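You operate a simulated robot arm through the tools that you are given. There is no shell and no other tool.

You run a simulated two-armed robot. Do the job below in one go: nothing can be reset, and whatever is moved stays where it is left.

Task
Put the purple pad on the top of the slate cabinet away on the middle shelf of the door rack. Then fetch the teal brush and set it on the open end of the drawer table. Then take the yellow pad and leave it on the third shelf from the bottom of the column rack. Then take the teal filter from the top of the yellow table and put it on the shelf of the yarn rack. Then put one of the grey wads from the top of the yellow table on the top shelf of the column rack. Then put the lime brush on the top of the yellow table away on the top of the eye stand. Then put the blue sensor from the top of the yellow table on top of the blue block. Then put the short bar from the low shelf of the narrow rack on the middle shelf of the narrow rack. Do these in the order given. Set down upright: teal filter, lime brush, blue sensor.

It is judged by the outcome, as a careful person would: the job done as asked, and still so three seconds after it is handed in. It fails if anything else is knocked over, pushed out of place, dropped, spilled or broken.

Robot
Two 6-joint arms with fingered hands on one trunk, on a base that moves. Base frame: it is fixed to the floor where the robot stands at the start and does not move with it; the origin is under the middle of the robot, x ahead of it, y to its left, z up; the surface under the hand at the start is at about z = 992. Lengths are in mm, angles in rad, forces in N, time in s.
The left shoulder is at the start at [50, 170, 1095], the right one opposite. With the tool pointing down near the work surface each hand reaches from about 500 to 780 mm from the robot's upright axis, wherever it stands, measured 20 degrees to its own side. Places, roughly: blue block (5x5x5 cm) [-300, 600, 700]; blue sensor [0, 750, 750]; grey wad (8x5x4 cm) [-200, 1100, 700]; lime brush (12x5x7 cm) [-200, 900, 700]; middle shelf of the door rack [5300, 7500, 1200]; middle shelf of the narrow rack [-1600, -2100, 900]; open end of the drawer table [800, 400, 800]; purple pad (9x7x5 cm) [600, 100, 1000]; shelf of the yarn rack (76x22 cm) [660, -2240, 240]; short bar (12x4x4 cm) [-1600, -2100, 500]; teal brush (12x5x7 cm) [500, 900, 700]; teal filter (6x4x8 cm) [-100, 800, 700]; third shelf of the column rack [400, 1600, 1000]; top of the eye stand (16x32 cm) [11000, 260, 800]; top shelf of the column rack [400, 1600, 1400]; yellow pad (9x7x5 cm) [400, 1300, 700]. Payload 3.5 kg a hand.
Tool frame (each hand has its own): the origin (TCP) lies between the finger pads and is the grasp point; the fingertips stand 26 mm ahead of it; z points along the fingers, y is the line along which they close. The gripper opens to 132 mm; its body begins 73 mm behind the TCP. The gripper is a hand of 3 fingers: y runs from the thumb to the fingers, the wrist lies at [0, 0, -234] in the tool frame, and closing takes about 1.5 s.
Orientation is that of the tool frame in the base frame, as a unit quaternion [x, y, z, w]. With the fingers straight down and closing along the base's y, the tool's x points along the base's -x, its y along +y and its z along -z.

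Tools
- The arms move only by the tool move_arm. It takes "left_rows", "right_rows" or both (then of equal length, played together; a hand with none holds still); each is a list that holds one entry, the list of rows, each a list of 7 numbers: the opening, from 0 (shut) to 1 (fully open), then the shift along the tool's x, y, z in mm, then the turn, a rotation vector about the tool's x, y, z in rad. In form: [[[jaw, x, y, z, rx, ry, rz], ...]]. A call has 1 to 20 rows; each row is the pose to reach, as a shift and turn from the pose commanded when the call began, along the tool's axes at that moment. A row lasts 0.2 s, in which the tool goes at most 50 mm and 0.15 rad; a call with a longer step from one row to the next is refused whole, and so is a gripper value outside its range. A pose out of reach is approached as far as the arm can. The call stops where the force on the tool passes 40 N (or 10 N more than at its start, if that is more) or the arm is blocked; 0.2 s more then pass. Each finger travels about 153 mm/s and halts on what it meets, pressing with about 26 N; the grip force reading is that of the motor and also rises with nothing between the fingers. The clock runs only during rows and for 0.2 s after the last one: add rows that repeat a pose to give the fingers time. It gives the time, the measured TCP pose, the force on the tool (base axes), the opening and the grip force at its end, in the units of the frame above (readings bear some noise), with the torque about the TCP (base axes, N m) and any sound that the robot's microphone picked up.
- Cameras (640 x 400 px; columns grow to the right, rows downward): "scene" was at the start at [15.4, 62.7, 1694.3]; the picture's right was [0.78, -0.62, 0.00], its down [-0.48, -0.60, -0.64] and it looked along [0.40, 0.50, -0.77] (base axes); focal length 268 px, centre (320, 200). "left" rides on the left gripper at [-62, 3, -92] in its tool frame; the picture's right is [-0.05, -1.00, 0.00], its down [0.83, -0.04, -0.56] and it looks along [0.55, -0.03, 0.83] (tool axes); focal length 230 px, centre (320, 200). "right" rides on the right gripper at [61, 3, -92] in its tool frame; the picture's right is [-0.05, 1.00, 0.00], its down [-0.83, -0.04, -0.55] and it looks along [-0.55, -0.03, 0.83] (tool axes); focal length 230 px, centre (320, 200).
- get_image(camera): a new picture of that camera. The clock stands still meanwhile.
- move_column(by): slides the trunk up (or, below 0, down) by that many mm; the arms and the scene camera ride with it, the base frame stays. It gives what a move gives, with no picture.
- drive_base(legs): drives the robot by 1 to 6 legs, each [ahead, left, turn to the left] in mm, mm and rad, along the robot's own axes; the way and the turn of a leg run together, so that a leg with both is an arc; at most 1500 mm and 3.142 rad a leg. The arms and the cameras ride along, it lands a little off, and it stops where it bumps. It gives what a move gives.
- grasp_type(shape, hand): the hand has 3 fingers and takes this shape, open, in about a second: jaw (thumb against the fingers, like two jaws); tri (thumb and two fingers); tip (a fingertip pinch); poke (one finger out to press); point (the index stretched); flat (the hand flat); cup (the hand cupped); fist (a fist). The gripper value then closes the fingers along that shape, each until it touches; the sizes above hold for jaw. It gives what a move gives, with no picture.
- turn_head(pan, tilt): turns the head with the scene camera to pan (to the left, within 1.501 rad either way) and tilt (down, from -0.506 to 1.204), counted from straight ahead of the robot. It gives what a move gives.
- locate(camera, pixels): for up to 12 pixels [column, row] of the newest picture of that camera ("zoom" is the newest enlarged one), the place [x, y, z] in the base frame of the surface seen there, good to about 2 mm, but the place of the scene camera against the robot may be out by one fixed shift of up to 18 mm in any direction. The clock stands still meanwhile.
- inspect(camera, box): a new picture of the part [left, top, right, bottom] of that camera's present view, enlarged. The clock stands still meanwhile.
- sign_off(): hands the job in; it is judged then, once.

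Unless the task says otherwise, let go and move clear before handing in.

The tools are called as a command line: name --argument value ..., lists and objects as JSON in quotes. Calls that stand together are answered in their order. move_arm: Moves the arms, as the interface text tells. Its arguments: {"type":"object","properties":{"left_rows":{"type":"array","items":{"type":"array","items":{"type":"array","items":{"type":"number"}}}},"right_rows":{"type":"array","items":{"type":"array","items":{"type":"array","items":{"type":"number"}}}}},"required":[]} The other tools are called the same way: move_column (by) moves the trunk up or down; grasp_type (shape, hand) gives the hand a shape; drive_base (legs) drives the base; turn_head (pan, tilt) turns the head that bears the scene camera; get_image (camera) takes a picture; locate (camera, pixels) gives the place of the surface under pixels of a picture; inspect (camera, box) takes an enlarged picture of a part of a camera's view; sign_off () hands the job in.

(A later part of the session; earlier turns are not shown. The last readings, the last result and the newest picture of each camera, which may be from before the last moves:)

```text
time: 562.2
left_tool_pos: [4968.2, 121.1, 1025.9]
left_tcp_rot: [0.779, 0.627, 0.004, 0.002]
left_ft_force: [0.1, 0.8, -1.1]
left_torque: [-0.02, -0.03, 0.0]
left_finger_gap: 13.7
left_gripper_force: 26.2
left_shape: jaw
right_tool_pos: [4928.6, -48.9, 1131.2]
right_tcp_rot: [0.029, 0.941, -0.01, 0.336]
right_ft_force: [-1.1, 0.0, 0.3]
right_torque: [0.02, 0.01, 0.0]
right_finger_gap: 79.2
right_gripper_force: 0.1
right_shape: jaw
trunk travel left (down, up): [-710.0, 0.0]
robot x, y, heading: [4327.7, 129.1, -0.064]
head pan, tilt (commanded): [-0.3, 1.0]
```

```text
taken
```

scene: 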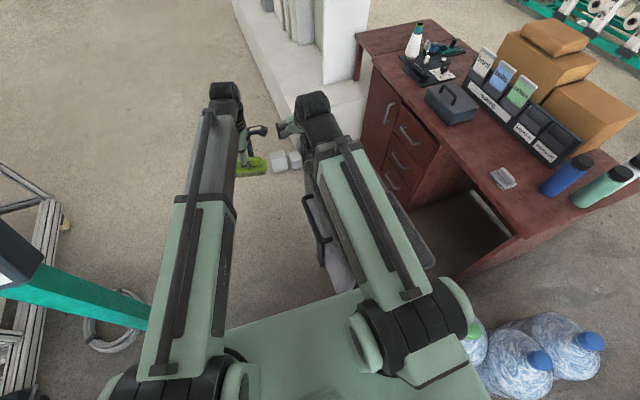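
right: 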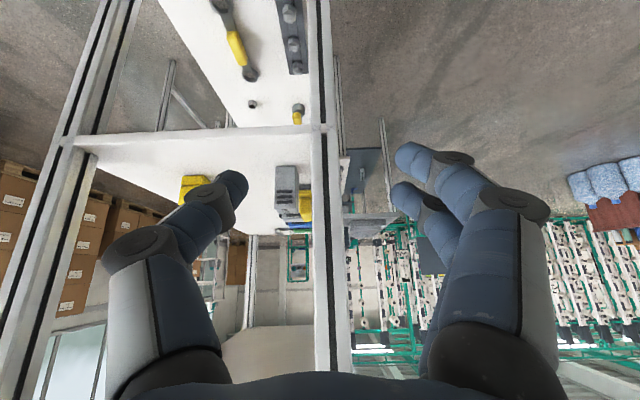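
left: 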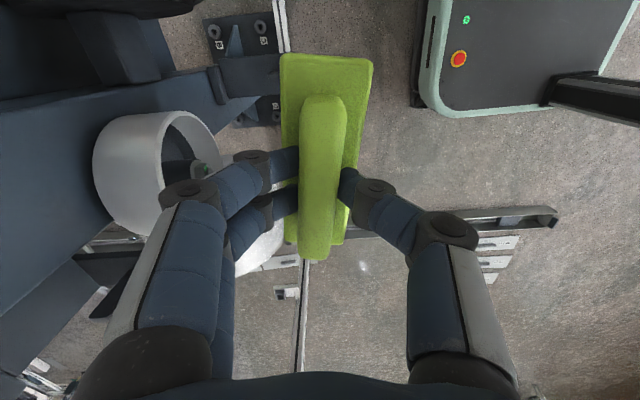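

The chair and water bottles are right next to the base on the right. I'll measure their positions against the earlier ones.

turn_head --pan -1.3 --tilt 0.9

get_image --camera "scene"

locate --camera "scene" --pixels '[[350, 265], [345, 280], [392, 240], [400, 210], [250, 255], [220, 240], [330, 240], [300, 210], [240, 270], [395, 280], [280, 250], [370, 290]]'

```text
time: 563.5
left_tool_pos: [4967.6, 122.8, 1025.8]
left_tcp_rot: [0.778, 0.628, 0.003, 0.001]
left_ft_force: [0.0, -0.5, -0.7]
left_torque: [0.0, 0.0, 0.0]
left_finger_gap: 13.7
left_gripper_force: 26.0
left_shape: jaw
right_tool_pos: [4930.0, -48.3, 1130.0]
right_tcp_rot: [0.029, 0.942, -0.01, 0.335]
right_ft_force: [0.0, -0.5, -1.1]
right_torque: [0.03, 0.01, -0.02]
right_finger_gap: 78.7
right_gripper_force: 0.0
right_shape: jaw
trunk travel left (down, up): [-710.0, 0.0]
robot x, y, heading: [4330.4, 128.0, -0.068]
head pan, tilt (commanded): [-1.3, 0.901]
```

```text
taken
```

scene: 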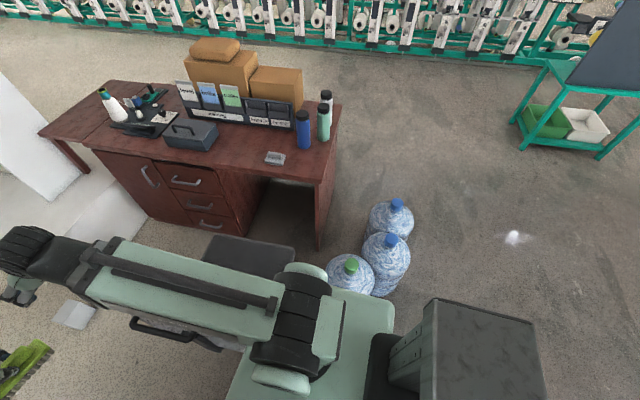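

```text
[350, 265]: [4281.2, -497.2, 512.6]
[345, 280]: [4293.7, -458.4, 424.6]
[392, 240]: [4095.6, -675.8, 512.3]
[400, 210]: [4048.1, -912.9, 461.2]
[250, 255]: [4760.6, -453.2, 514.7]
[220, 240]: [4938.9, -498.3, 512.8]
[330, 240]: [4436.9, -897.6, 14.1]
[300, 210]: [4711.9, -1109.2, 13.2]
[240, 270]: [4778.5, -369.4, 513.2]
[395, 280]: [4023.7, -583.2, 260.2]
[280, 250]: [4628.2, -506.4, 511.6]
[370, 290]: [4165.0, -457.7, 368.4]
```

Bottles are where they were. The chair at about (4780,-400) is likely what the base touched; checking with the hand cameras.

get_image --camera "left"

get_image --camera "right"

turn_head --pan -0.6 --tilt 1.2

get_image --camera "scene"

```text
taken
```

left: 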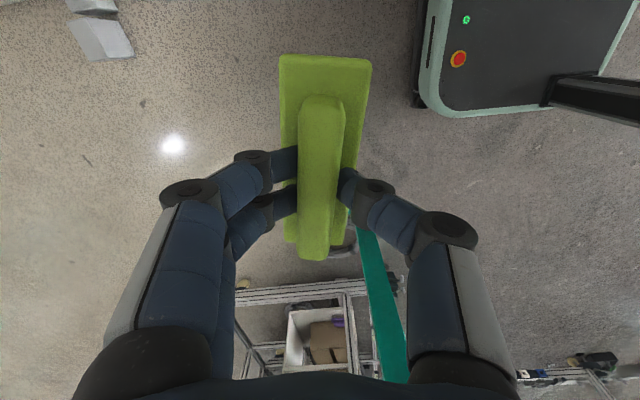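

```text
taken
```

right: 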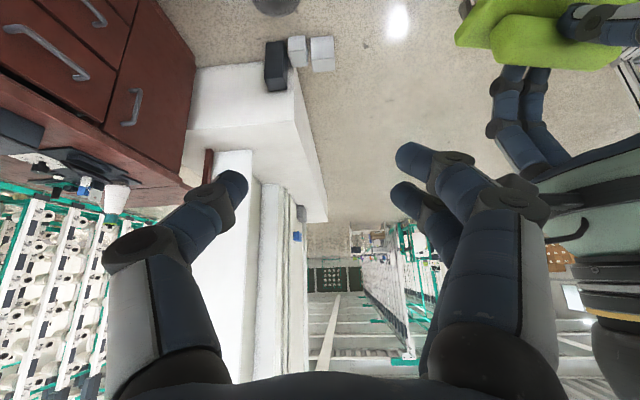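

```text
time: 564.6
left_tool_pos: [4966.4, 121.1, 1025.4]
left_tcp_rot: [0.778, 0.628, 0.003, 0.002]
left_ft_force: [-0.6, 0.1, -0.8]
left_torque: [0.0, 0.02, -0.03]
left_finger_gap: 13.9
left_gripper_force: 25.9
left_shape: jaw
right_tool_pos: [4929.5, -48.8, 1130.6]
right_tcp_rot: [0.029, 0.942, -0.011, 0.335]
right_ft_force: [-0.4, 0.5, 0.5]
right_torque: [0.01, 0.04, 0.02]
right_finger_gap: 79.0
right_gripper_force: 0.0
right_shape: jaw
trunk travel left (down, up): [-710.0, 0.0]
robot x, y, heading: [4327.3, 128.1, -0.063]
head pan, tilt (commanded): [-0.6, 1.201]
```

```text
taken
```

scene: 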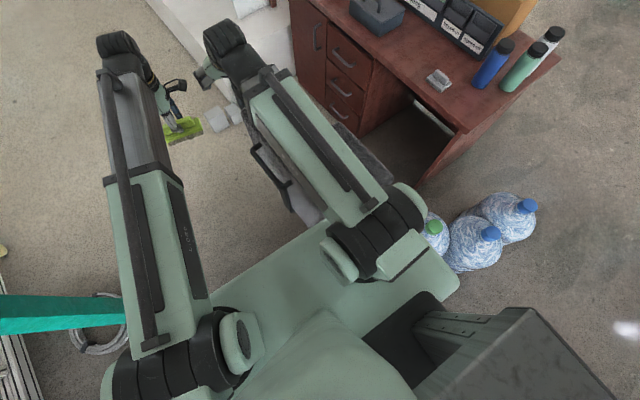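

locate --camera "scene" --pixels '[[258, 155], [300, 205], [285, 190], [375, 150], [360, 135], [310, 215], [432, 230], [470, 240], [225, 115], [330, 180], [275, 200], [450, 210]]'

inspect --camera "scene" --box '[220, 90, 460, 240]'

```text
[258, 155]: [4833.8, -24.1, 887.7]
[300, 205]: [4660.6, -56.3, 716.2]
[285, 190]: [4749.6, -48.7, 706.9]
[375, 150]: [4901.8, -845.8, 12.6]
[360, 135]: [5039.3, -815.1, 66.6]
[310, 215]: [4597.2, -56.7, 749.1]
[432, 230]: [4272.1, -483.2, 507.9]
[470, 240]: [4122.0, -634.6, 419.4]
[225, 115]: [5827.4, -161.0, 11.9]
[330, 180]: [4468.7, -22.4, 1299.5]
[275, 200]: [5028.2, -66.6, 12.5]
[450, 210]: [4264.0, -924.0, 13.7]
```

```text
2.67 times, centred on (340, 165) of scene
```

zoom: 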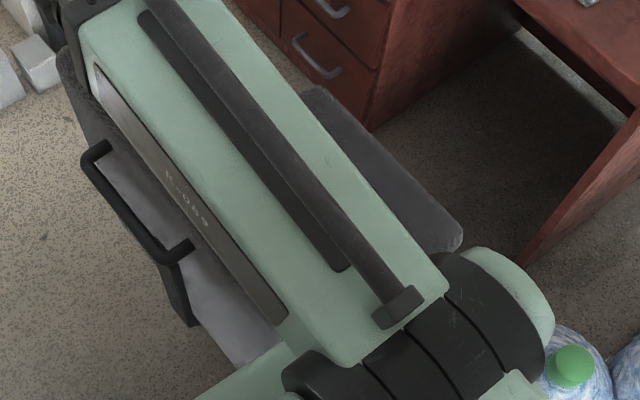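

The backrest of the chair is at y≈-50 close to my base's right side, so this gap is too tight. I'll back straight out and take the wide corridor south of the desk and pillar instead, checking the chair as I leave.

drive_base --legs '[[-450, 0, 0]]'

turn_head --pan -0.5 --tilt 0.6

get_image --camera "scene"

```text
time: 567.3
left_tool_pos: [4516.2, 152.5, 1025.4]
left_tcp_rot: [0.778, 0.629, 0.003, 0.001]
left_ft_force: [0.5, 0.5, -2.1]
left_torque: [0.0, 0.01, 0.04]
left_finger_gap: 13.7
left_gripper_force: 26.0
left_shape: jaw
right_tool_pos: [4478.8, -18.8, 1131.1]
right_tcp_rot: [0.028, 0.941, -0.01, 0.336]
right_ft_force: [0.5, 0.0, 0.7]
right_torque: [0.05, 0.0, 0.03]
right_finger_gap: 78.8
right_gripper_force: 0.1
right_shape: jaw
trunk travel left (down, up): [-710.0, 0.0]
robot x, y, heading: [3877.4, 158.4, -0.069]
head pan, tilt (commanded): [-0.6, 1.201]
```

```text
time: 568.3
left_tool_pos: [4516.8, 152.1, 1025.2]
left_tcp_rot: [0.778, 0.628, 0.003, 0.001]
left_ft_force: [0.2, -0.2, -1.6]
left_torque: [0.02, -0.02, 0.03]
left_finger_gap: 13.4
left_gripper_force: 26.3
left_shape: jaw
right_tool_pos: [4479.4, -17.8, 1130.3]
right_tcp_rot: [0.028, 0.941, -0.011, 0.336]
right_ft_force: [0.7, 0.1, 0.6]
right_torque: [0.0, 0.04, 0.0]
right_finger_gap: 78.7
right_gripper_force: 0.1
right_shape: jaw
trunk travel left (down, up): [-710.0, 0.0]
robot x, y, heading: [3875.8, 158.1, -0.062]
head pan, tilt (commanded): [-0.499, 0.6]
```

```text
taken
```

scene: 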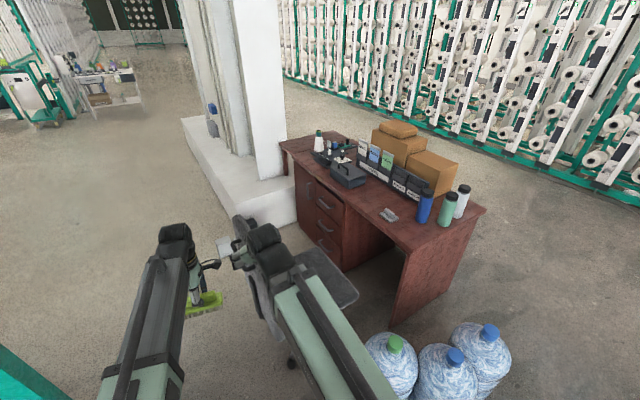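

locate --camera "scene" --pixels '[[290, 362], [262, 305], [330, 265], [350, 295], [260, 335], [315, 300], [250, 290], [396, 343], [455, 355], [300, 240], [235, 225], [345, 270]]'

inspect --camera "scene" --box '[200, 200, 400, 400]'

```text
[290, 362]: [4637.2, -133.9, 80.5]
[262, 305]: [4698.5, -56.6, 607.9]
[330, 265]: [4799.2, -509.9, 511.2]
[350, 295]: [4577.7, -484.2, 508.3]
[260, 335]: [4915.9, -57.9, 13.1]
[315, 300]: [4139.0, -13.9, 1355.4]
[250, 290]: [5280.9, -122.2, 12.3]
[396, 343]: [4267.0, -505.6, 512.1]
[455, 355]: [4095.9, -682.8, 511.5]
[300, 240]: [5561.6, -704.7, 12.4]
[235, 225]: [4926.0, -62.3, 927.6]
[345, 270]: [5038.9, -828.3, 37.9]
```

```text
2.00 times, centred on (300, 300) of scene
```

zoom: 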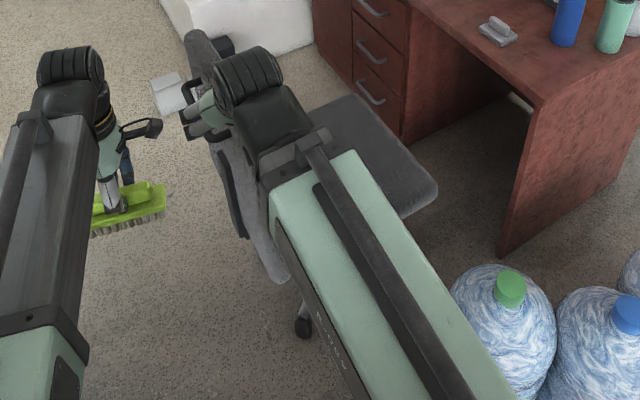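

Chair position noted for later comparison (caster (4637,-134), backrest y≈-57). Now taking the southern corridor: backing up, turning south, then east.

drive_base --legs '[[-300, 0, 0], [0, 0, -1.509], [1500, 0, 0], [1050, 0, 0], [0, 0, 1.571]]'

turn_head --pan 0.1 --tilt 0.25

get_image --camera "scene"

```text
time: 590.0
left_tool_pos: [4185.2, -2364.7, 1025.1]
left_tcp_rot: [0.762, 0.648, 0.003, 0.002]
left_ft_force: [-0.2, 0.1, -0.9]
left_torque: [0.02, -0.01, 0.0]
left_finger_gap: 13.6
left_gripper_force: 25.9
left_shape: jaw
right_tool_pos: [4155.7, -2537.3, 1131.6]
right_tcp_rot: [0.005, 0.942, -0.002, 0.335]
right_ft_force: [-0.1, 0.4, 0.1]
right_torque: [0.01, 0.01, -0.02]
right_finger_gap: 79.3
right_gripper_force: 0.1
right_shape: jaw
trunk travel left (down, up): [-710.0, 0.0]
robot x, y, heading: [3544.2, -2387.7, -0.015]
head pan, tilt (commanded): [-0.499, 0.6]
```

```text
time: 591.0
left_tool_pos: [4184.9, -2365.3, 1024.4]
left_tcp_rot: [0.762, 0.648, 0.004, 0.002]
left_ft_force: [0.1, 0.3, -1.1]
left_torque: [0.02, 0.02, 0.02]
left_finger_gap: 13.2
left_gripper_force: 26.1
left_shape: jaw
right_tool_pos: [4155.2, -2537.6, 1131.2]
right_tcp_rot: [0.005, 0.942, -0.002, 0.335]
right_ft_force: [-0.6, -0.4, -0.2]
right_torque: [0.01, 0.01, 0.01]
right_finger_gap: 79.1
right_gripper_force: 0.1
right_shape: jaw
trunk travel left (down, up): [-710.0, 0.0]
robot x, y, heading: [3548.1, -2393.5, -0.013]
head pan, tilt (commanded): [0.099, 0.25]
```

```text
taken
```

scene: 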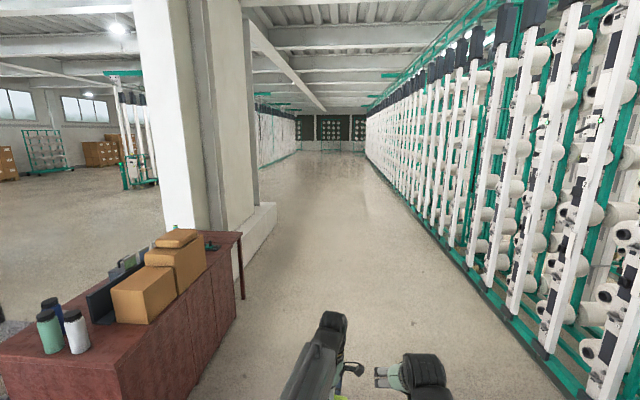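

The corridor is clear but bounded by desk/pillar and the creel. Measuring its width.

locate --camera "scene" --pixels '[[560, 390], [470, 278], [420, 220], [200, 390], [242, 298], [275, 222], [258, 255], [300, 160], [370, 160], [330, 200], [235, 240]]'

```text
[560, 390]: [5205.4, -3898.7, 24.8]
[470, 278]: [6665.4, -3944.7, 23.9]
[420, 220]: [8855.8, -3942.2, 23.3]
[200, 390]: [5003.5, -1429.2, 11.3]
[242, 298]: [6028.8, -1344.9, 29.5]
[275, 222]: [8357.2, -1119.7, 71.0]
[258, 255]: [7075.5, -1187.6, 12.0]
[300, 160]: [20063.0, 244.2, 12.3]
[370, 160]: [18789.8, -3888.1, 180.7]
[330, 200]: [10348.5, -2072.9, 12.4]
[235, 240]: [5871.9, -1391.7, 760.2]
```

Corridor is 2.4 m wide along y≈-2400. Driving east.

drive_base --legs '[[1500, 0, 0.013], [1500, 0, 0], [1500, 0, 0], [1000, 0, 0]]'

turn_head --pan 0.85 --tilt 0.35

get_image --camera "scene"

get_image --camera "left"

```text
time: 617.3
left_tool_pos: [9696.5, -2352.5, 1024.9]
left_tcp_rot: [0.757, 0.653, 0.003, 0.001]
left_ft_force: [-0.3, 0.5, -1.3]
left_torque: [-0.01, 0.02, -0.01]
left_finger_gap: 13.3
left_gripper_force: 26.3
left_shape: jaw
right_tool_pos: [9669.9, -2526.5, 1130.3]
right_tcp_rot: [-0.003, 0.942, 0.001, 0.335]
right_ft_force: [-0.1, 0.7, 0.5]
right_torque: [0.01, 0.01, -0.03]
right_finger_gap: 78.9
right_gripper_force: 0.0
right_shape: jaw
trunk travel left (down, up): [-710.0, 0.0]
robot x, y, heading: [9057.4, -2388.4, -0.002]
head pan, tilt (commanded): [0.099, 0.25]
```

```text
time: 618.4
left_tool_pos: [9695.8, -2352.8, 1025.3]
left_tcp_rot: [0.757, 0.653, 0.003, 0.001]
left_ft_force: [-0.8, 0.4, -1.3]
left_torque: [0.0, 0.01, 0.03]
left_finger_gap: 13.3
left_gripper_force: 25.4
left_shape: jaw
right_tool_pos: [9670.0, -2525.7, 1131.4]
right_tcp_rot: [-0.003, 0.942, 0.001, 0.335]
right_ft_force: [0.0, -1.2, 0.2]
right_torque: [-0.01, 0.02, -0.01]
right_finger_gap: 79.0
right_gripper_force: 0.1
right_shape: jaw
trunk travel left (down, up): [-710.0, 0.0]
robot x, y, heading: [9058.4, -2385.0, 0.003]
head pan, tilt (commanded): [0.85, 0.351]
```

```text
taken
```

scene: 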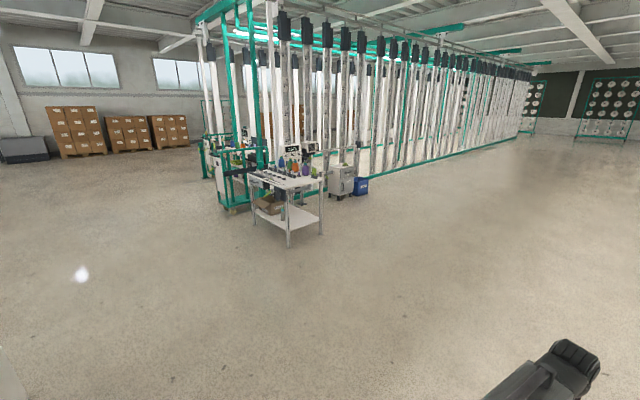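

```text
taken
```

left: 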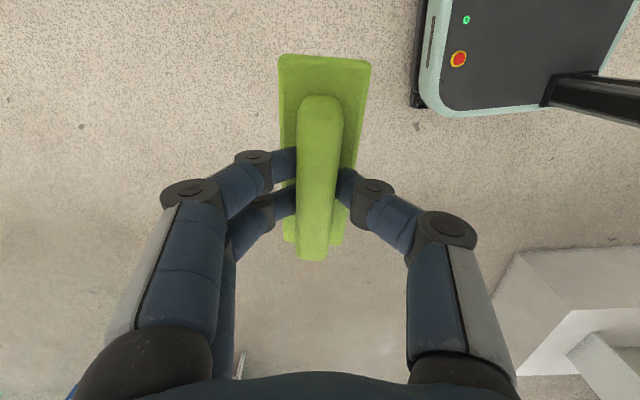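

The eye stand is at (290,200). Zooming in to understand its top.

inspect --camera "scene" --box '[230, 140, 350, 250]'

locate --camera "zoom" --pixels '[[430, 190], [300, 205], [260, 140], [120, 150], [420, 165], [460, 170], [390, 200], [380, 160], [335, 360], [490, 330]]'

```text
3.64 times, centred on (290, 195) of scene
```

zoom: 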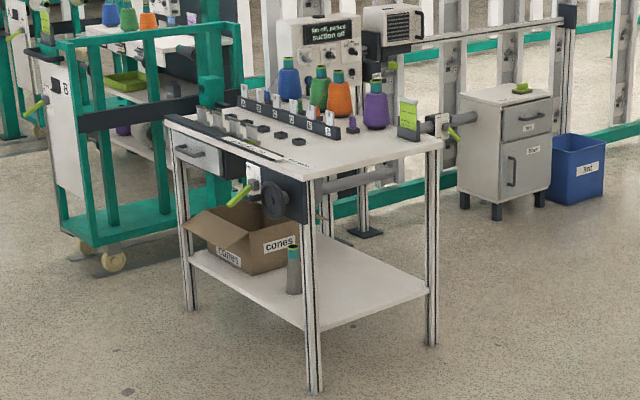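

```text
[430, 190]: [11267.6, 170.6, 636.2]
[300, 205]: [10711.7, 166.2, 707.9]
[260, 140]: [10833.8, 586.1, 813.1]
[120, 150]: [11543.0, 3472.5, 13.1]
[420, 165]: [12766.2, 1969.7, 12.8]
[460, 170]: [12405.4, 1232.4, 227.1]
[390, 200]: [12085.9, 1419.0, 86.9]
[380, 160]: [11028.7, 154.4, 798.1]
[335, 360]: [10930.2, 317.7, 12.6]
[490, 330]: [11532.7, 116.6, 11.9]
```

The stand's top spans about x 10711–11268, y 154–720, with a free strip along its south edge around (11000,260). I'll approach from the south facing north.

drive_base --legs '[[1500, 0, 0], [490, 0, 0], [0, 0, 1.568], [1400, 0, 0]]'

turn_head --pan 0.0 --tilt 0.55

get_image --camera "scene"

inspect --camera "scene" --box '[220, 130, 420, 255]'

```text
time: 638.8
left_tool_pos: [11009.6, -329.6, 1025.7]
left_tcp_rot: [0.075, 0.997, 0.003, -0.002]
left_ft_force: [0.5, 0.2, -0.9]
left_torque: [-0.01, 0.04, 0.0]
left_finger_gap: 13.2
left_gripper_force: 26.0
left_shape: jaw
right_tool_pos: [11181.9, -356.9, 1130.1]
right_tcp_rot: [0.667, -0.665, -0.238, -0.236]
right_ft_force: [-0.5, 0.1, -0.5]
right_torque: [-0.01, -0.04, -0.03]
right_finger_gap: 79.2
right_gripper_force: 0.0
right_shape: jaw
trunk travel left (down, up): [-710.0, 0.0]
robot x, y, heading: [11042.1, -969.0, 1.572]
head pan, tilt (commanded): [0.85, 0.351]
```

```text
time: 640.0
left_tool_pos: [11010.4, -330.6, 1025.1]
left_tcp_rot: [0.075, 0.997, 0.004, -0.002]
left_ft_force: [0.0, 0.1, -0.8]
left_torque: [-0.01, -0.01, 0.03]
left_finger_gap: 13.1
left_gripper_force: 25.6
left_shape: jaw
right_tool_pos: [11181.9, -357.4, 1130.0]
right_tcp_rot: [0.667, -0.666, -0.237, -0.237]
right_ft_force: [0.4, 0.0, 0.1]
right_torque: [-0.01, -0.01, -0.04]
right_finger_gap: 78.9
right_gripper_force: 0.0
right_shape: jaw
trunk travel left (down, up): [-710.0, 0.0]
robot x, y, heading: [11039.7, -970.9, 1.572]
head pan, tilt (commanded): [0.0, 0.55]
```

```text
taken
```

scene: 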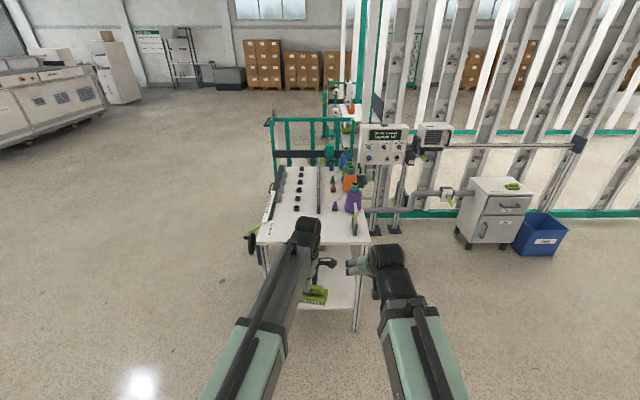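

```text
3.20 times, centred on (320, 192) of scene
```

zoom: 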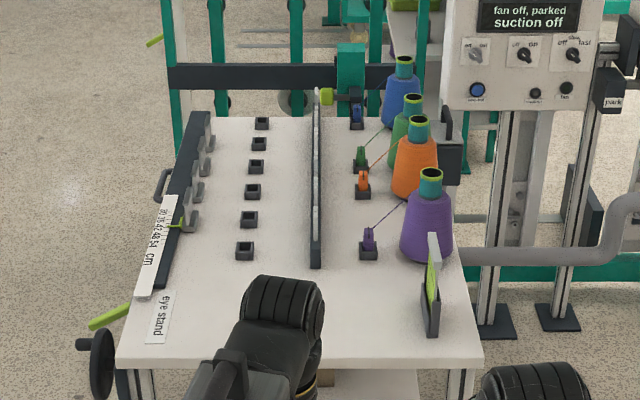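

The top bears the label "eye stand"; the free area is the front part (zoom rows 280–350, cols 190–420) between label, rail end and card holder. Measuring.

locate --camera "zoom" --pixels '[[200, 340], [400, 340], [180, 300], [316, 268], [433, 333], [165, 340], [245, 258], [370, 258], [425, 262], [200, 358], [470, 352], [120, 355]]'

```text
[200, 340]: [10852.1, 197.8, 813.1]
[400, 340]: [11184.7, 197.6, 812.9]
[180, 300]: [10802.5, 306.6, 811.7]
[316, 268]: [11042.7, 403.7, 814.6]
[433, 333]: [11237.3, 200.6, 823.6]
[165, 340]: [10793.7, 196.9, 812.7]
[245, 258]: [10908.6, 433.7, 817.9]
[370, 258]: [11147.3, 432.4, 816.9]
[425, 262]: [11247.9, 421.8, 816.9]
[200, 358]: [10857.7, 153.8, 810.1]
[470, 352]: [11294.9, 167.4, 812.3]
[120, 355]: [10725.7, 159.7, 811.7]
```

Top z≈801, free area x≈10820–11215, y≈160–390. Driving forward 590 mm with the brush well above everything.

drive_base --legs '[[590, 0, 0]]'

get_image --camera "left"

get_image --camera "scene"

```text
time: 643.3
left_tool_pos: [11010.5, 261.8, 1024.8]
left_tcp_rot: [0.075, 0.997, 0.003, -0.002]
left_ft_force: [0.2, 0.8, -2.0]
left_torque: [0.01, 0.02, 0.02]
left_finger_gap: 13.2
left_gripper_force: 26.0
left_shape: jaw
right_tool_pos: [11182.3, 233.8, 1129.3]
right_tcp_rot: [0.666, -0.666, -0.237, -0.237]
right_ft_force: [0.8, -0.5, -0.7]
right_torque: [-0.05, 0.02, 0.03]
right_finger_gap: 79.1
right_gripper_force: 0.0
right_shape: jaw
trunk travel left (down, up): [-710.0, 0.0]
robot x, y, heading: [11043.9, -380.0, 1.57]
head pan, tilt (commanded): [0.0, 0.55]
```

```text
taken
```

left: 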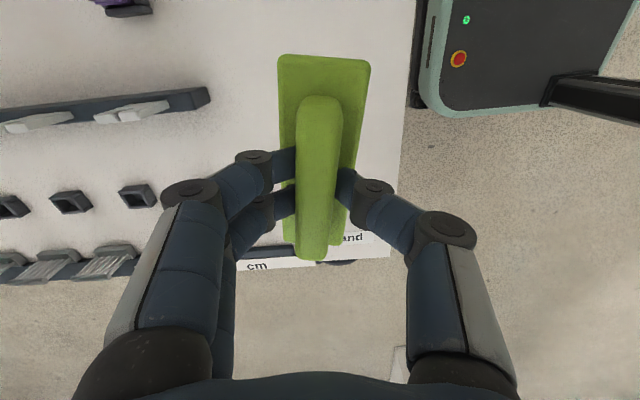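

```text
taken
```

scene: 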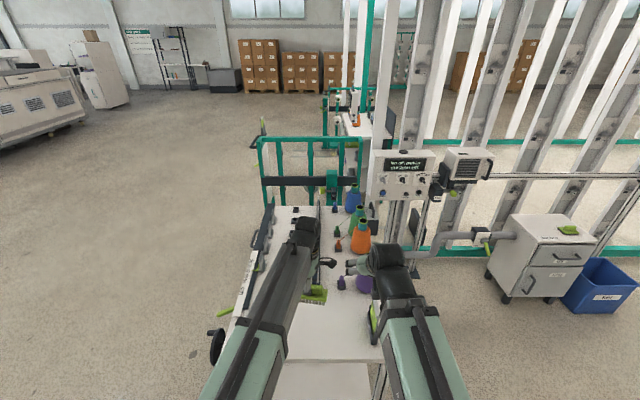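

Measuring the table surface, edge and the nearest rail end with the left camera.

locate --camera "left" --pixels '[[385, 120], [230, 120], [207, 97], [400, 60], [250, 60], [300, 20], [153, 195], [360, 235], [380, 250], [270, 250], [240, 30]]'

```text
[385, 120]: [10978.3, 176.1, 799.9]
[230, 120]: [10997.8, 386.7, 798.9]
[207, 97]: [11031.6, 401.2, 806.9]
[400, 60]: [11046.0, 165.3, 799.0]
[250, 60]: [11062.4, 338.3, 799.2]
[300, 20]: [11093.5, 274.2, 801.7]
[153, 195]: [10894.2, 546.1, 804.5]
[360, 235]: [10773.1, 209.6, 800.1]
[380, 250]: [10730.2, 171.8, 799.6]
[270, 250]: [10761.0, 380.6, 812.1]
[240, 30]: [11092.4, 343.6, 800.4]
```

Table z=800; the rail ends at y≈401, so the spot at (11010,262) is free all round. Lowering the brush.

move_arm --left_rows '[[[0, 0, 0, 40, 0, 0, 0], [0, 0, 0, 80, 0, 0, 0], [0, 0, 0, 115, 0, 0, 0], [0, 0, 0, 140, 0, 0, 0], [0, 0, 0, 152, 0, 0, 0], [0, 0, 0, 156, 0, 0, 0], [0, 0, 0, 156, 0, 0, 0]]]'

get_image --camera "left"

```text
time: 644.9
left_tool_pos: [11009.6, 262.1, 870.0]
left_tcp_rot: [0.075, 0.997, 0.004, -0.001]
left_ft_force: [0.0, 0.2, -1.1]
left_torque: [-0.01, 0.04, 0.0]
left_finger_gap: 13.3
left_gripper_force: 25.8
left_shape: jaw
right_tool_pos: [11181.4, 233.3, 1131.4]
right_tcp_rot: [0.667, -0.666, -0.237, -0.237]
right_ft_force: [-0.3, 0.4, 0.3]
right_torque: [0.02, -0.01, 0.01]
right_finger_gap: 79.2
right_gripper_force: 0.1
right_shape: jaw
trunk travel left (down, up): [-710.0, 0.0]
robot x, y, heading: [11043.8, -379.7, 1.567]
head pan, tilt (commanded): [0.0, 0.55]
```

```text
taken
```

left: 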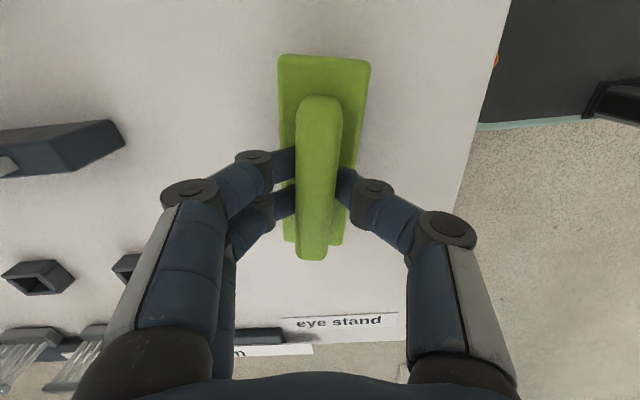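

Nearly down; stepping lower until contact.

move_arm --left_rows '[[[0, 0, 0, 1.5, 0, 0, 0], [0, 0, 0, 2.5, 0, 0, 0], [0, 0, 0, 2.5, 0, 0, 0]]]'

```text
time: 645.7
left_tool_pos: [11010.3, 262.6, 867.9]
left_tcp_rot: [0.075, 0.997, 0.003, -0.001]
left_ft_force: [0.4, -0.7, -0.8]
left_torque: [0.02, 0.0, 0.01]
left_finger_gap: 13.2
left_gripper_force: 26.3
left_shape: jaw
right_tool_pos: [11181.7, 233.5, 1129.9]
right_tcp_rot: [0.667, -0.666, -0.237, -0.237]
right_ft_force: [0.4, -0.1, -0.4]
right_torque: [-0.02, 0.01, 0.02]
right_finger_gap: 79.1
right_gripper_force: 0.1
right_shape: jaw
trunk travel left (down, up): [-710.0, 0.0]
robot x, y, heading: [11040.4, -377.6, 1.576]
head pan, tilt (commanded): [0.0, 0.55]
```

move_arm --left_rows '[[[0, 0, 0, 1, 0, 0, 0], [0, 0, 0, 1.5, 0, 0, 0], [0, 0, 0, 1.5, 0, 0, 0]]]'

inspect --camera "left" --box '[240, 30, 400, 280]'

```text
time: 646.5
left_tool_pos: [11010.0, 260.3, 866.4]
left_tcp_rot: [0.075, 0.997, 0.003, -0.002]
left_ft_force: [0.1, -1.4, 6.5]
left_torque: [0.02, -0.01, 0.01]
left_finger_gap: 13.5
left_gripper_force: 26.1
left_shape: jaw
right_tool_pos: [11181.9, 232.3, 1130.2]
right_tcp_rot: [0.666, -0.665, -0.239, -0.238]
right_ft_force: [0.7, -0.4, -0.5]
right_torque: [0.0, -0.01, 0.0]
right_finger_gap: 79.1
right_gripper_force: 0.1
right_shape: jaw
trunk travel left (down, up): [-710.0, 0.0]
robot x, y, heading: [11038.0, -375.3, 1.566]
head pan, tilt (commanded): [0.0, 0.55]
```

```text
1.60 times, centred on (320, 155) of left
```

zoom: 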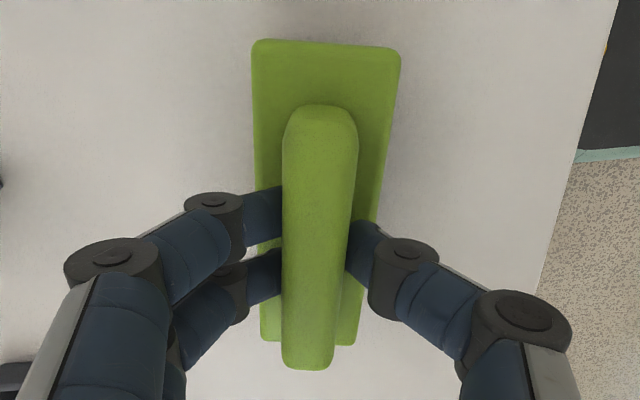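

Contact at +6.5 N; the brush stands on the table. Opening modestly and rising.

move_arm --left_rows '[[[0.15, 0, 0, -0.5, 0, 0, 0], [0.25, 0, 0, -0.5, 0, 0, 0], [0.35, 0, 0, -0.5, 0, 0, 0], [0.4, 0, 0, -0.5, 0, 0, 0], [0.4, 0, 0, -0.5, 0, 0, 0], [0.4, 0, 0, -0.5, 0, 0, 0]]]'

get_image --camera "left"

```text
time: 647.9
left_tool_pos: [11011.1, 261.4, 864.8]
left_tcp_rot: [0.075, 0.997, 0.004, -0.001]
left_ft_force: [0.2, 0.8, 0.1]
left_torque: [0.01, -0.06, -0.04]
left_finger_gap: 52.1
left_gripper_force: 0.1
left_shape: jaw
right_tool_pos: [11183.6, 233.1, 1130.7]
right_tcp_rot: [0.667, -0.666, -0.237, -0.237]
right_ft_force: [-0.8, 0.2, -0.5]
right_torque: [0.02, -0.02, -0.04]
right_finger_gap: 78.8
right_gripper_force: 0.1
right_shape: jaw
trunk travel left (down, up): [-710.0, 0.0]
robot x, y, heading: [11041.0, -379.0, 1.563]
head pan, tilt (commanded): [0.0, 0.55]
```

```text
taken
```

left: 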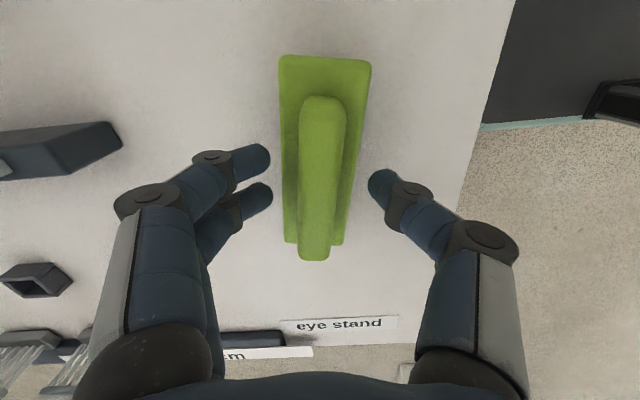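

move_arm --left_rows '[[[0.4, 0, 0, -15, 0, 0, 0], [0.4, 0, 0, -40, 0, 0, 0], [0.4, 0, 0, -75, 0, 0, 0], [0.4, 0, 0, -115, 0, 0, 0], [0.4, 0, 0, -155, 0, 0, 0], [0.4, 0, 0, -195, 0, 0, 0], [0.4, 0, 0, -230, 0, 0, 0], [0.4, 0, 0, -230, 0, 0, 0]]]'

drive_base --legs '[[-600, 0, 0]]'

inspect --camera "scene" --box '[220, 130, 420, 255]'

```text
time: 649.7
left_tool_pos: [11009.7, 260.1, 1095.7]
left_tcp_rot: [0.076, 0.997, 0.002, -0.002]
left_ft_force: [-0.7, 0.2, -0.2]
left_torque: [0.03, 0.01, 0.03]
left_finger_gap: 52.1
left_gripper_force: 0.0
left_shape: jaw
right_tool_pos: [11182.7, 233.4, 1130.2]
right_tcp_rot: [0.666, -0.666, -0.237, -0.238]
right_ft_force: [0.3, 0.1, -0.4]
right_torque: [0.0, 0.01, 0.02]
right_finger_gap: 79.0
right_gripper_force: 0.1
right_shape: jaw
trunk travel left (down, up): [-710.0, 0.0]
robot x, y, heading: [11043.6, -378.0, 1.569]
head pan, tilt (commanded): [0.0, 0.55]
```

```text
time: 653.1
left_tool_pos: [11010.2, -345.1, 1095.4]
left_tcp_rot: [0.077, 0.997, 0.004, -0.002]
left_ft_force: [0.8, 0.1, 0.1]
left_torque: [0.0, 0.0, 0.0]
left_finger_gap: 52.3
left_gripper_force: 0.0
left_shape: jaw
right_tool_pos: [11181.3, -372.7, 1130.6]
right_tcp_rot: [-0.666, 0.666, 0.239, 0.238]
right_ft_force: [0.3, 0.7, -0.1]
right_torque: [0.01, 0.01, 0.02]
right_finger_gap: 78.9
right_gripper_force: 0.1
right_shape: jaw
trunk travel left (down, up): [-710.0, 0.0]
robot x, y, heading: [11040.1, -980.2, 1.573]
head pan, tilt (commanded): [0.0, 0.55]
```

```text
3.20 times, centred on (320, 192) of scene
```

zoom: 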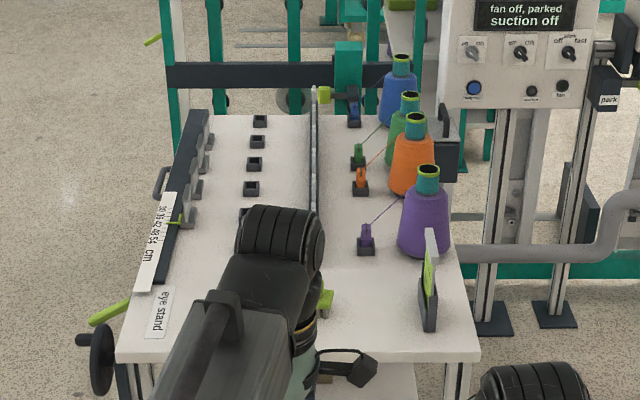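

The lime brush's end shows at (325,300) on the stand; it was released standing. Next is the blue sensor: driving back along the southern corridor.

drive_base --legs '[[-1400, 0, 0], [0, 0, 1.569], [1500, 0, 0], [1500, 0, 0], [1500, 0, 0], [1500, 0, 0]]'

turn_head --pan 0.0 --tilt 0.25

get_image --camera "scene"

```text
time: 692.0
left_tool_pos: [4388.6, -2302.3, 1095.3]
left_tcp_rot: [-0.646, 0.763, 0.001, -0.003]
left_ft_force: [-0.1, 0.4, 0.4]
left_torque: [-0.03, -0.01, -0.02]
left_finger_gap: 52.1
left_gripper_force: 0.1
left_shape: jaw
right_tool_pos: [4419.2, -2131.0, 1129.8]
right_tcp_rot: [0.942, -0.007, -0.336, -0.003]
right_ft_force: [-0.9, 0.6, -0.4]
right_torque: [-0.01, 0.0, 0.0]
right_finger_gap: 79.0
right_gripper_force: 0.2
right_shape: jaw
trunk travel left (down, up): [-710.0, 0.0]
robot x, y, heading: [5028.0, -2282.0, 3.123]
head pan, tilt (commanded): [0.0, 0.55]
```

```text
time: 692.8
left_tool_pos: [4389.7, -2301.8, 1095.0]
left_tcp_rot: [-0.645, 0.764, 0.001, -0.003]
left_ft_force: [-0.1, -0.3, -1.1]
left_torque: [0.0, -0.01, 0.0]
left_finger_gap: 52.3
left_gripper_force: 0.1
left_shape: jaw
right_tool_pos: [4419.0, -2131.4, 1130.5]
right_tcp_rot: [0.942, -0.007, -0.335, -0.002]
right_ft_force: [-0.4, 0.1, 0.3]
right_torque: [0.04, 0.02, 0.01]
right_finger_gap: 78.9
right_gripper_force: 0.0
right_shape: jaw
trunk travel left (down, up): [-710.0, 0.0]
robot x, y, heading: [5029.2, -2280.3, 3.118]
head pan, tilt (commanded): [0.0, 0.25]
```

```text
taken
```

scene: 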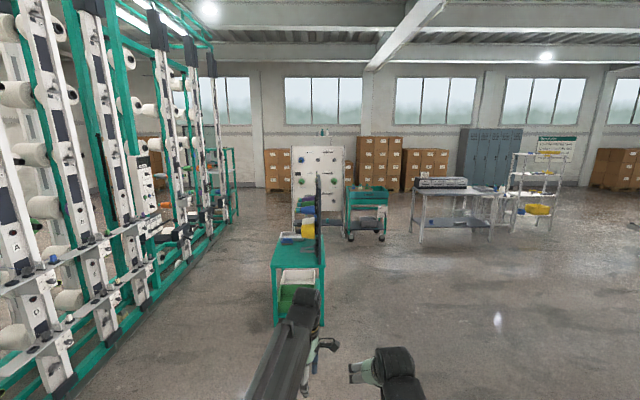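

From here I see the gap between the creel (left, ending near (230,215)) and the yarn rack (295–345,145–225). Measuring it.

locate --camera "scene" --pixels '[[232, 218], [200, 255], [130, 330], [294, 225], [340, 225], [275, 325], [345, 240], [250, 200], [238, 175], [260, 250], [230, 300], [280, 215]]'

inspect --camera "scene" --box '[180, 140, 360, 260]'

```text
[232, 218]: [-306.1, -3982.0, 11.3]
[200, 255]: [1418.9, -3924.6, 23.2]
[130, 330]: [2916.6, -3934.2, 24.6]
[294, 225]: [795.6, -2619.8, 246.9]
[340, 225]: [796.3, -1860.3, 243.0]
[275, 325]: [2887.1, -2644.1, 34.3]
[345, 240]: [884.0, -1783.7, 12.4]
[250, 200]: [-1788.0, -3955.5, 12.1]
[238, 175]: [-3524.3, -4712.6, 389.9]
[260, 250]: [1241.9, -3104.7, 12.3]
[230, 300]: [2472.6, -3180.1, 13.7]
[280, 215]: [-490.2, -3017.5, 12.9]
```

```text
3.33 times, centred on (270, 200) of scene
```

zoom: 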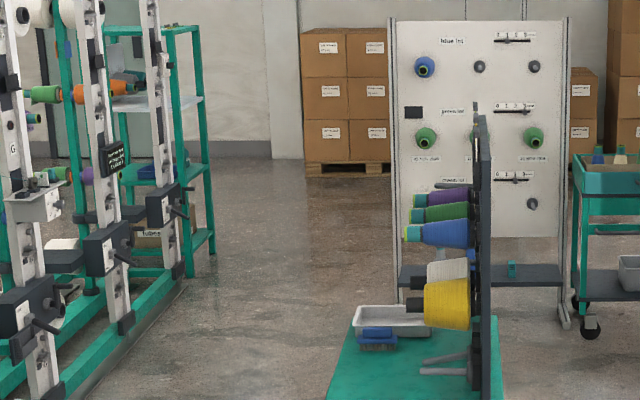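

The filter stands on the yarn rack shelf (513,270). The corridor y≈-2650…-3900 is free; driving along y≈-3150.

drive_base --legs '[[1200, 830, 0.02], [1500, 0, 0], [1300, 0, 0]]'

get_image --camera "scene"

locate --camera "scene" --pixels '[[320, 300], [320, 250], [150, 300], [450, 250], [560, 250]]'

```text
time: 713.2
left_tool_pos: [393.4, -3107.4, 1095.1]
left_tcp_rot: [-0.652, 0.758, 0.001, -0.003]
left_ft_force: [0.4, 0.9, 0.5]
left_torque: [0.0, 0.03, -0.03]
left_finger_gap: 52.3
left_gripper_force: 0.0
left_shape: jaw
right_tool_pos: [419.2, -2935.8, 1130.8]
right_tcp_rot: [0.942, 0.0, -0.335, 0.0]
right_ft_force: [0.2, 0.0, -0.2]
right_torque: [0.01, 0.03, -0.01]
right_finger_gap: 78.8
right_gripper_force: 0.0
right_shape: jaw
trunk travel left (down, up): [-710.0, 0.0]
robot x, y, heading: [1031.3, -3074.8, 3.14]
head pan, tilt (commanded): [0.0, 0.25]
```

```text
taken
```

scene: 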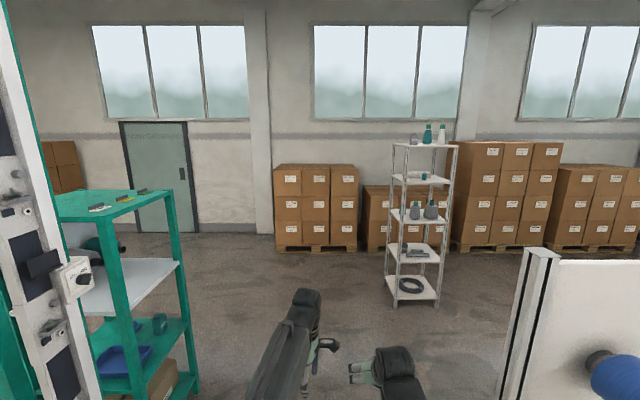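

```text
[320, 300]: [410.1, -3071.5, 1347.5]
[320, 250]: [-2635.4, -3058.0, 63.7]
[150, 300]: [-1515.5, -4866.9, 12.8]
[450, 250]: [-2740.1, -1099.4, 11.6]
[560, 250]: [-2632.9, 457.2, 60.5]
```

locate --camera "scene" --pixels '[[195, 380], [168, 195], [185, 300], [130, 380], [60, 350], [530, 260], [515, 390], [410, 300], [440, 300]]'

```text
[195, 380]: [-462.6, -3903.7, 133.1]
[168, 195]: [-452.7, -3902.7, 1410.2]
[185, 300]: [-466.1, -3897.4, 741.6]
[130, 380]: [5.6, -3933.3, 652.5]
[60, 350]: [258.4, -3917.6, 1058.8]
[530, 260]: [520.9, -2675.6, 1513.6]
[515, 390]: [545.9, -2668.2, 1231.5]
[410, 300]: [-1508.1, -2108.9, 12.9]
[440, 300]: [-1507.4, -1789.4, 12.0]
```

Clear. Driving past the yarn rack to x≈-150 and then north to the yellow table's south side.

drive_base --legs '[[1100, 60, 0], [0, 0, -1.57], [1500, 0, 0], [1200, 0, 0]]'

turn_head --pan 0.0 --tilt 0.6

get_image --camera "scene"

```text
time: 735.3
left_tool_pos: [-30.1, 196.8, 1094.7]
left_tcp_rot: [0.085, 0.996, 0.003, -0.002]
left_ft_force: [-0.5, -0.1, -0.3]
left_torque: [-0.01, 0.04, -0.01]
left_finger_gap: 52.4
left_gripper_force: 0.0
left_shape: jaw
right_tool_pos: [141.5, 166.6, 1129.9]
right_tcp_rot: [-0.659, 0.673, 0.235, 0.24]
right_ft_force: [0.4, 0.3, 0.0]
right_torque: [0.0, -0.01, 0.03]
right_finger_gap: 79.2
right_gripper_force: 0.0
right_shape: jaw
trunk travel left (down, up): [-710.0, 0.0]
robot x, y, heading: [-11.1, -443.7, 1.545]
head pan, tilt (commanded): [0.0, 0.25]
```

```text
time: 736.2
left_tool_pos: [-30.0, 196.7, 1094.7]
left_tcp_rot: [0.085, 0.996, 0.003, -0.001]
left_ft_force: [0.6, 0.4, 0.8]
left_torque: [0.0, 0.01, 0.01]
left_finger_gap: 52.4
left_gripper_force: 0.0
left_shape: jaw
right_tool_pos: [140.8, 166.8, 1130.0]
right_tcp_rot: [-0.66, 0.672, 0.236, 0.239]
right_ft_force: [0.4, -0.4, -0.5]
right_torque: [0.0, -0.02, 0.01]
right_finger_gap: 79.0
right_gripper_force: 0.1
right_shape: jaw
trunk travel left (down, up): [-710.0, 0.0]
robot x, y, heading: [-9.2, -441.6, 1.55]
head pan, tilt (commanded): [0.0, 0.6]
```

```text
taken
```

scene: 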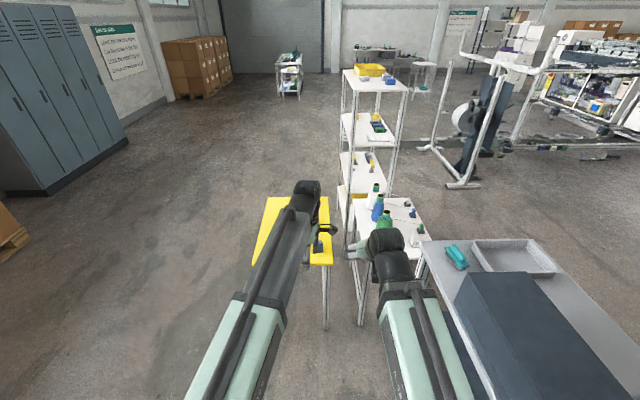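

Robot is south of the yellow table. Driving forward to bring the left hand over the sensor.

drive_base --legs '[[430, 0, 0.02]]'

get_image --camera "left"

get_image --camera "right"

turn_head --pan 0.15 --tilt 0.9

get_image --camera "scene"

```text
time: 738.8
left_tool_pos: [-36.8, 626.4, 1094.7]
left_tcp_rot: [0.076, 0.997, 0.003, -0.001]
left_ft_force: [-0.8, -0.1, -0.4]
left_torque: [-0.02, -0.03, -0.01]
left_finger_gap: 51.9
left_gripper_force: 0.0
left_shape: jaw
right_tool_pos: [136.2, 599.9, 1129.2]
right_tcp_rot: [-0.666, 0.666, 0.237, 0.237]
right_ft_force: [-1.2, 0.9, -1.0]
right_torque: [0.04, 0.01, -0.02]
right_finger_gap: 79.0
right_gripper_force: 0.2
right_shape: jaw
trunk travel left (down, up): [-710.0, 0.0]
robot x, y, heading: [-7.4, -9.1, 1.568]
head pan, tilt (commanded): [0.0, 0.6]
```

```text
taken
```

left: 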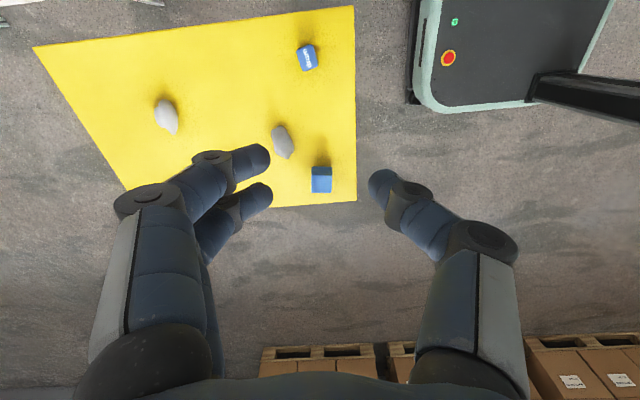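

```text
taken
```

right: 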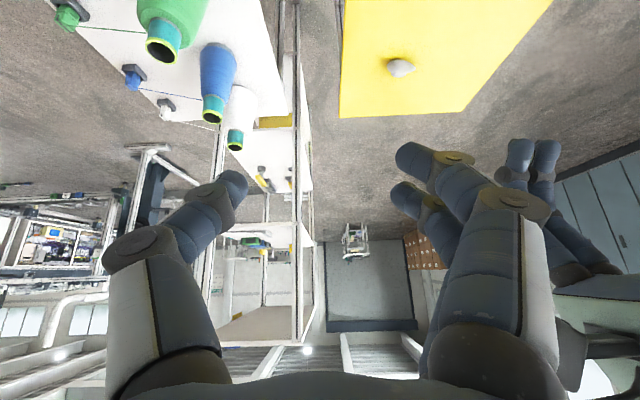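

```text
time: 739.6
left_tool_pos: [-37.2, 628.6, 1094.2]
left_tcp_rot: [0.077, 0.997, 0.003, -0.001]
left_ft_force: [0.2, -0.2, -0.1]
left_torque: [-0.03, 0.01, 0.02]
left_finger_gap: 52.5
left_gripper_force: 0.0
left_shape: jaw
right_tool_pos: [135.0, 598.9, 1130.8]
right_tcp_rot: [-0.666, 0.667, 0.237, 0.237]
right_ft_force: [-0.5, -0.5, -0.8]
right_torque: [-0.01, -0.02, -0.03]
right_finger_gap: 78.8
right_gripper_force: 0.0
right_shape: jaw
trunk travel left (down, up): [-710.0, 0.0]
robot x, y, heading: [-3.3, -11.0, 1.567]
head pan, tilt (commanded): [0.15, 0.901]
```

```text
taken
```

scene: 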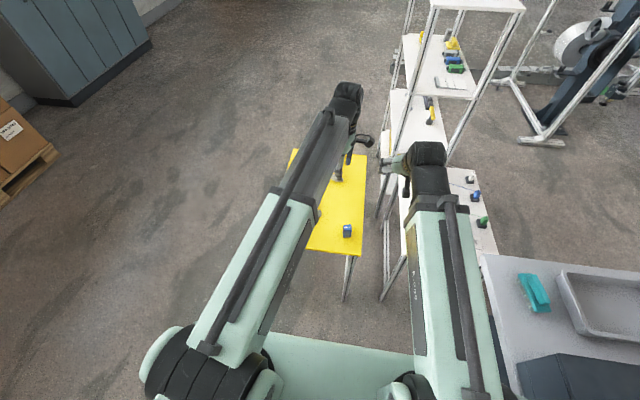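

The left camera sees the sensor at (307,57) and block at (321,180). Zooming and measuring both.

inspect --camera "left" --box '[260, 20, 380, 210]'

locate --camera "left" --pixels '[[307, 57], [299, 48], [314, 46], [317, 65], [301, 70], [309, 68], [321, 180], [313, 168], [331, 168], [332, 192], [313, 192], [321, 187]]'

```text
2.11 times, centred on (320, 115) of left
```

zoom: 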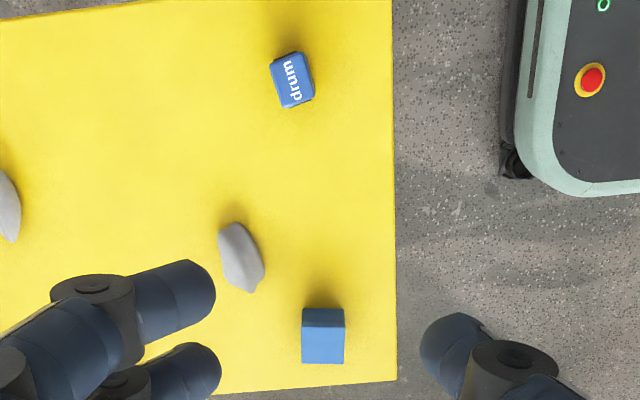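

```text
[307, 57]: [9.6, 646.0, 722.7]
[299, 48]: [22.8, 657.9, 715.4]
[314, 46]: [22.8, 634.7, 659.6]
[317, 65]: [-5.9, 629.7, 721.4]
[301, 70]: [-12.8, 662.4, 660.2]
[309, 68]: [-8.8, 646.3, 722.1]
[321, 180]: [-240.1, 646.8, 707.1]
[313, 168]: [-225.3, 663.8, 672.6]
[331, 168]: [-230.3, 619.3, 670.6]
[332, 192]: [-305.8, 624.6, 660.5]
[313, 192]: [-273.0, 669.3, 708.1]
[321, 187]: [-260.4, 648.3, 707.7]
```

Sensor: top z≈722, about 31×43 mm, centre ≈(8,646). Block: top z≈708, centre ≈(-252,646). Moving the left hand above the sensor with a yaw correction.

move_arm --left_rows '[[[0.6, -6, 3.7, 35, 0, 0, -0.04], [0.6, -12, 7.3, 70, 0, 0, -0.08], [0.6, -18, 11, 105, 0, 0, -0.12], [0.6, -24, 14.7, 140, 0, 0, -0.16], [0.6, -30, 18.4, 175, 0, 0, -0.2], [0.6, -36, 22, 210, 0, 0, -0.24], [0.6, -41.6, 25.7, 244, 0, 0, -0.281], [0.6, -41.6, 25.7, 244, 0, 0, -0.281]]]'

get_image --camera "left"

```text
time: 741.4
left_tool_pos: [7.8, 646.9, 852.4]
left_tcp_rot: [-0.064, 0.998, 0.004, -0.001]
left_ft_force: [-0.5, 0.0, -0.2]
left_torque: [0.03, 0.03, -0.02]
left_finger_gap: 78.8
left_gripper_force: 0.1
left_shape: jaw
right_tool_pos: [134.9, 599.5, 1131.2]
right_tcp_rot: [0.666, -0.666, -0.237, -0.237]
right_ft_force: [-0.7, -0.3, 0.5]
right_torque: [0.0, -0.01, -0.03]
right_finger_gap: 79.0
right_gripper_force: 0.0
right_shape: jaw
trunk travel left (down, up): [-710.0, 0.0]
robot x, y, heading: [-2.0, -10.3, 1.567]
head pan, tilt (commanded): [0.15, 0.901]
```

```text
taken
```

left: 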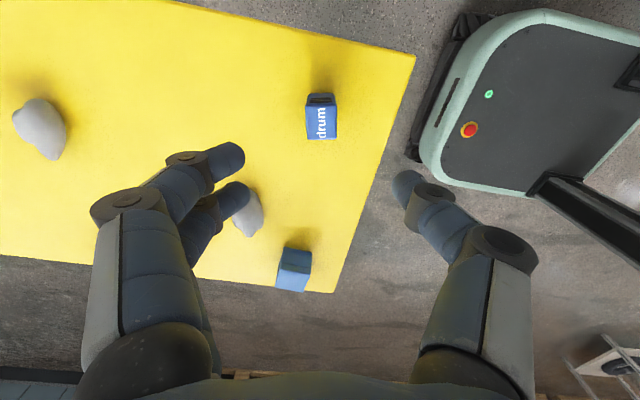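

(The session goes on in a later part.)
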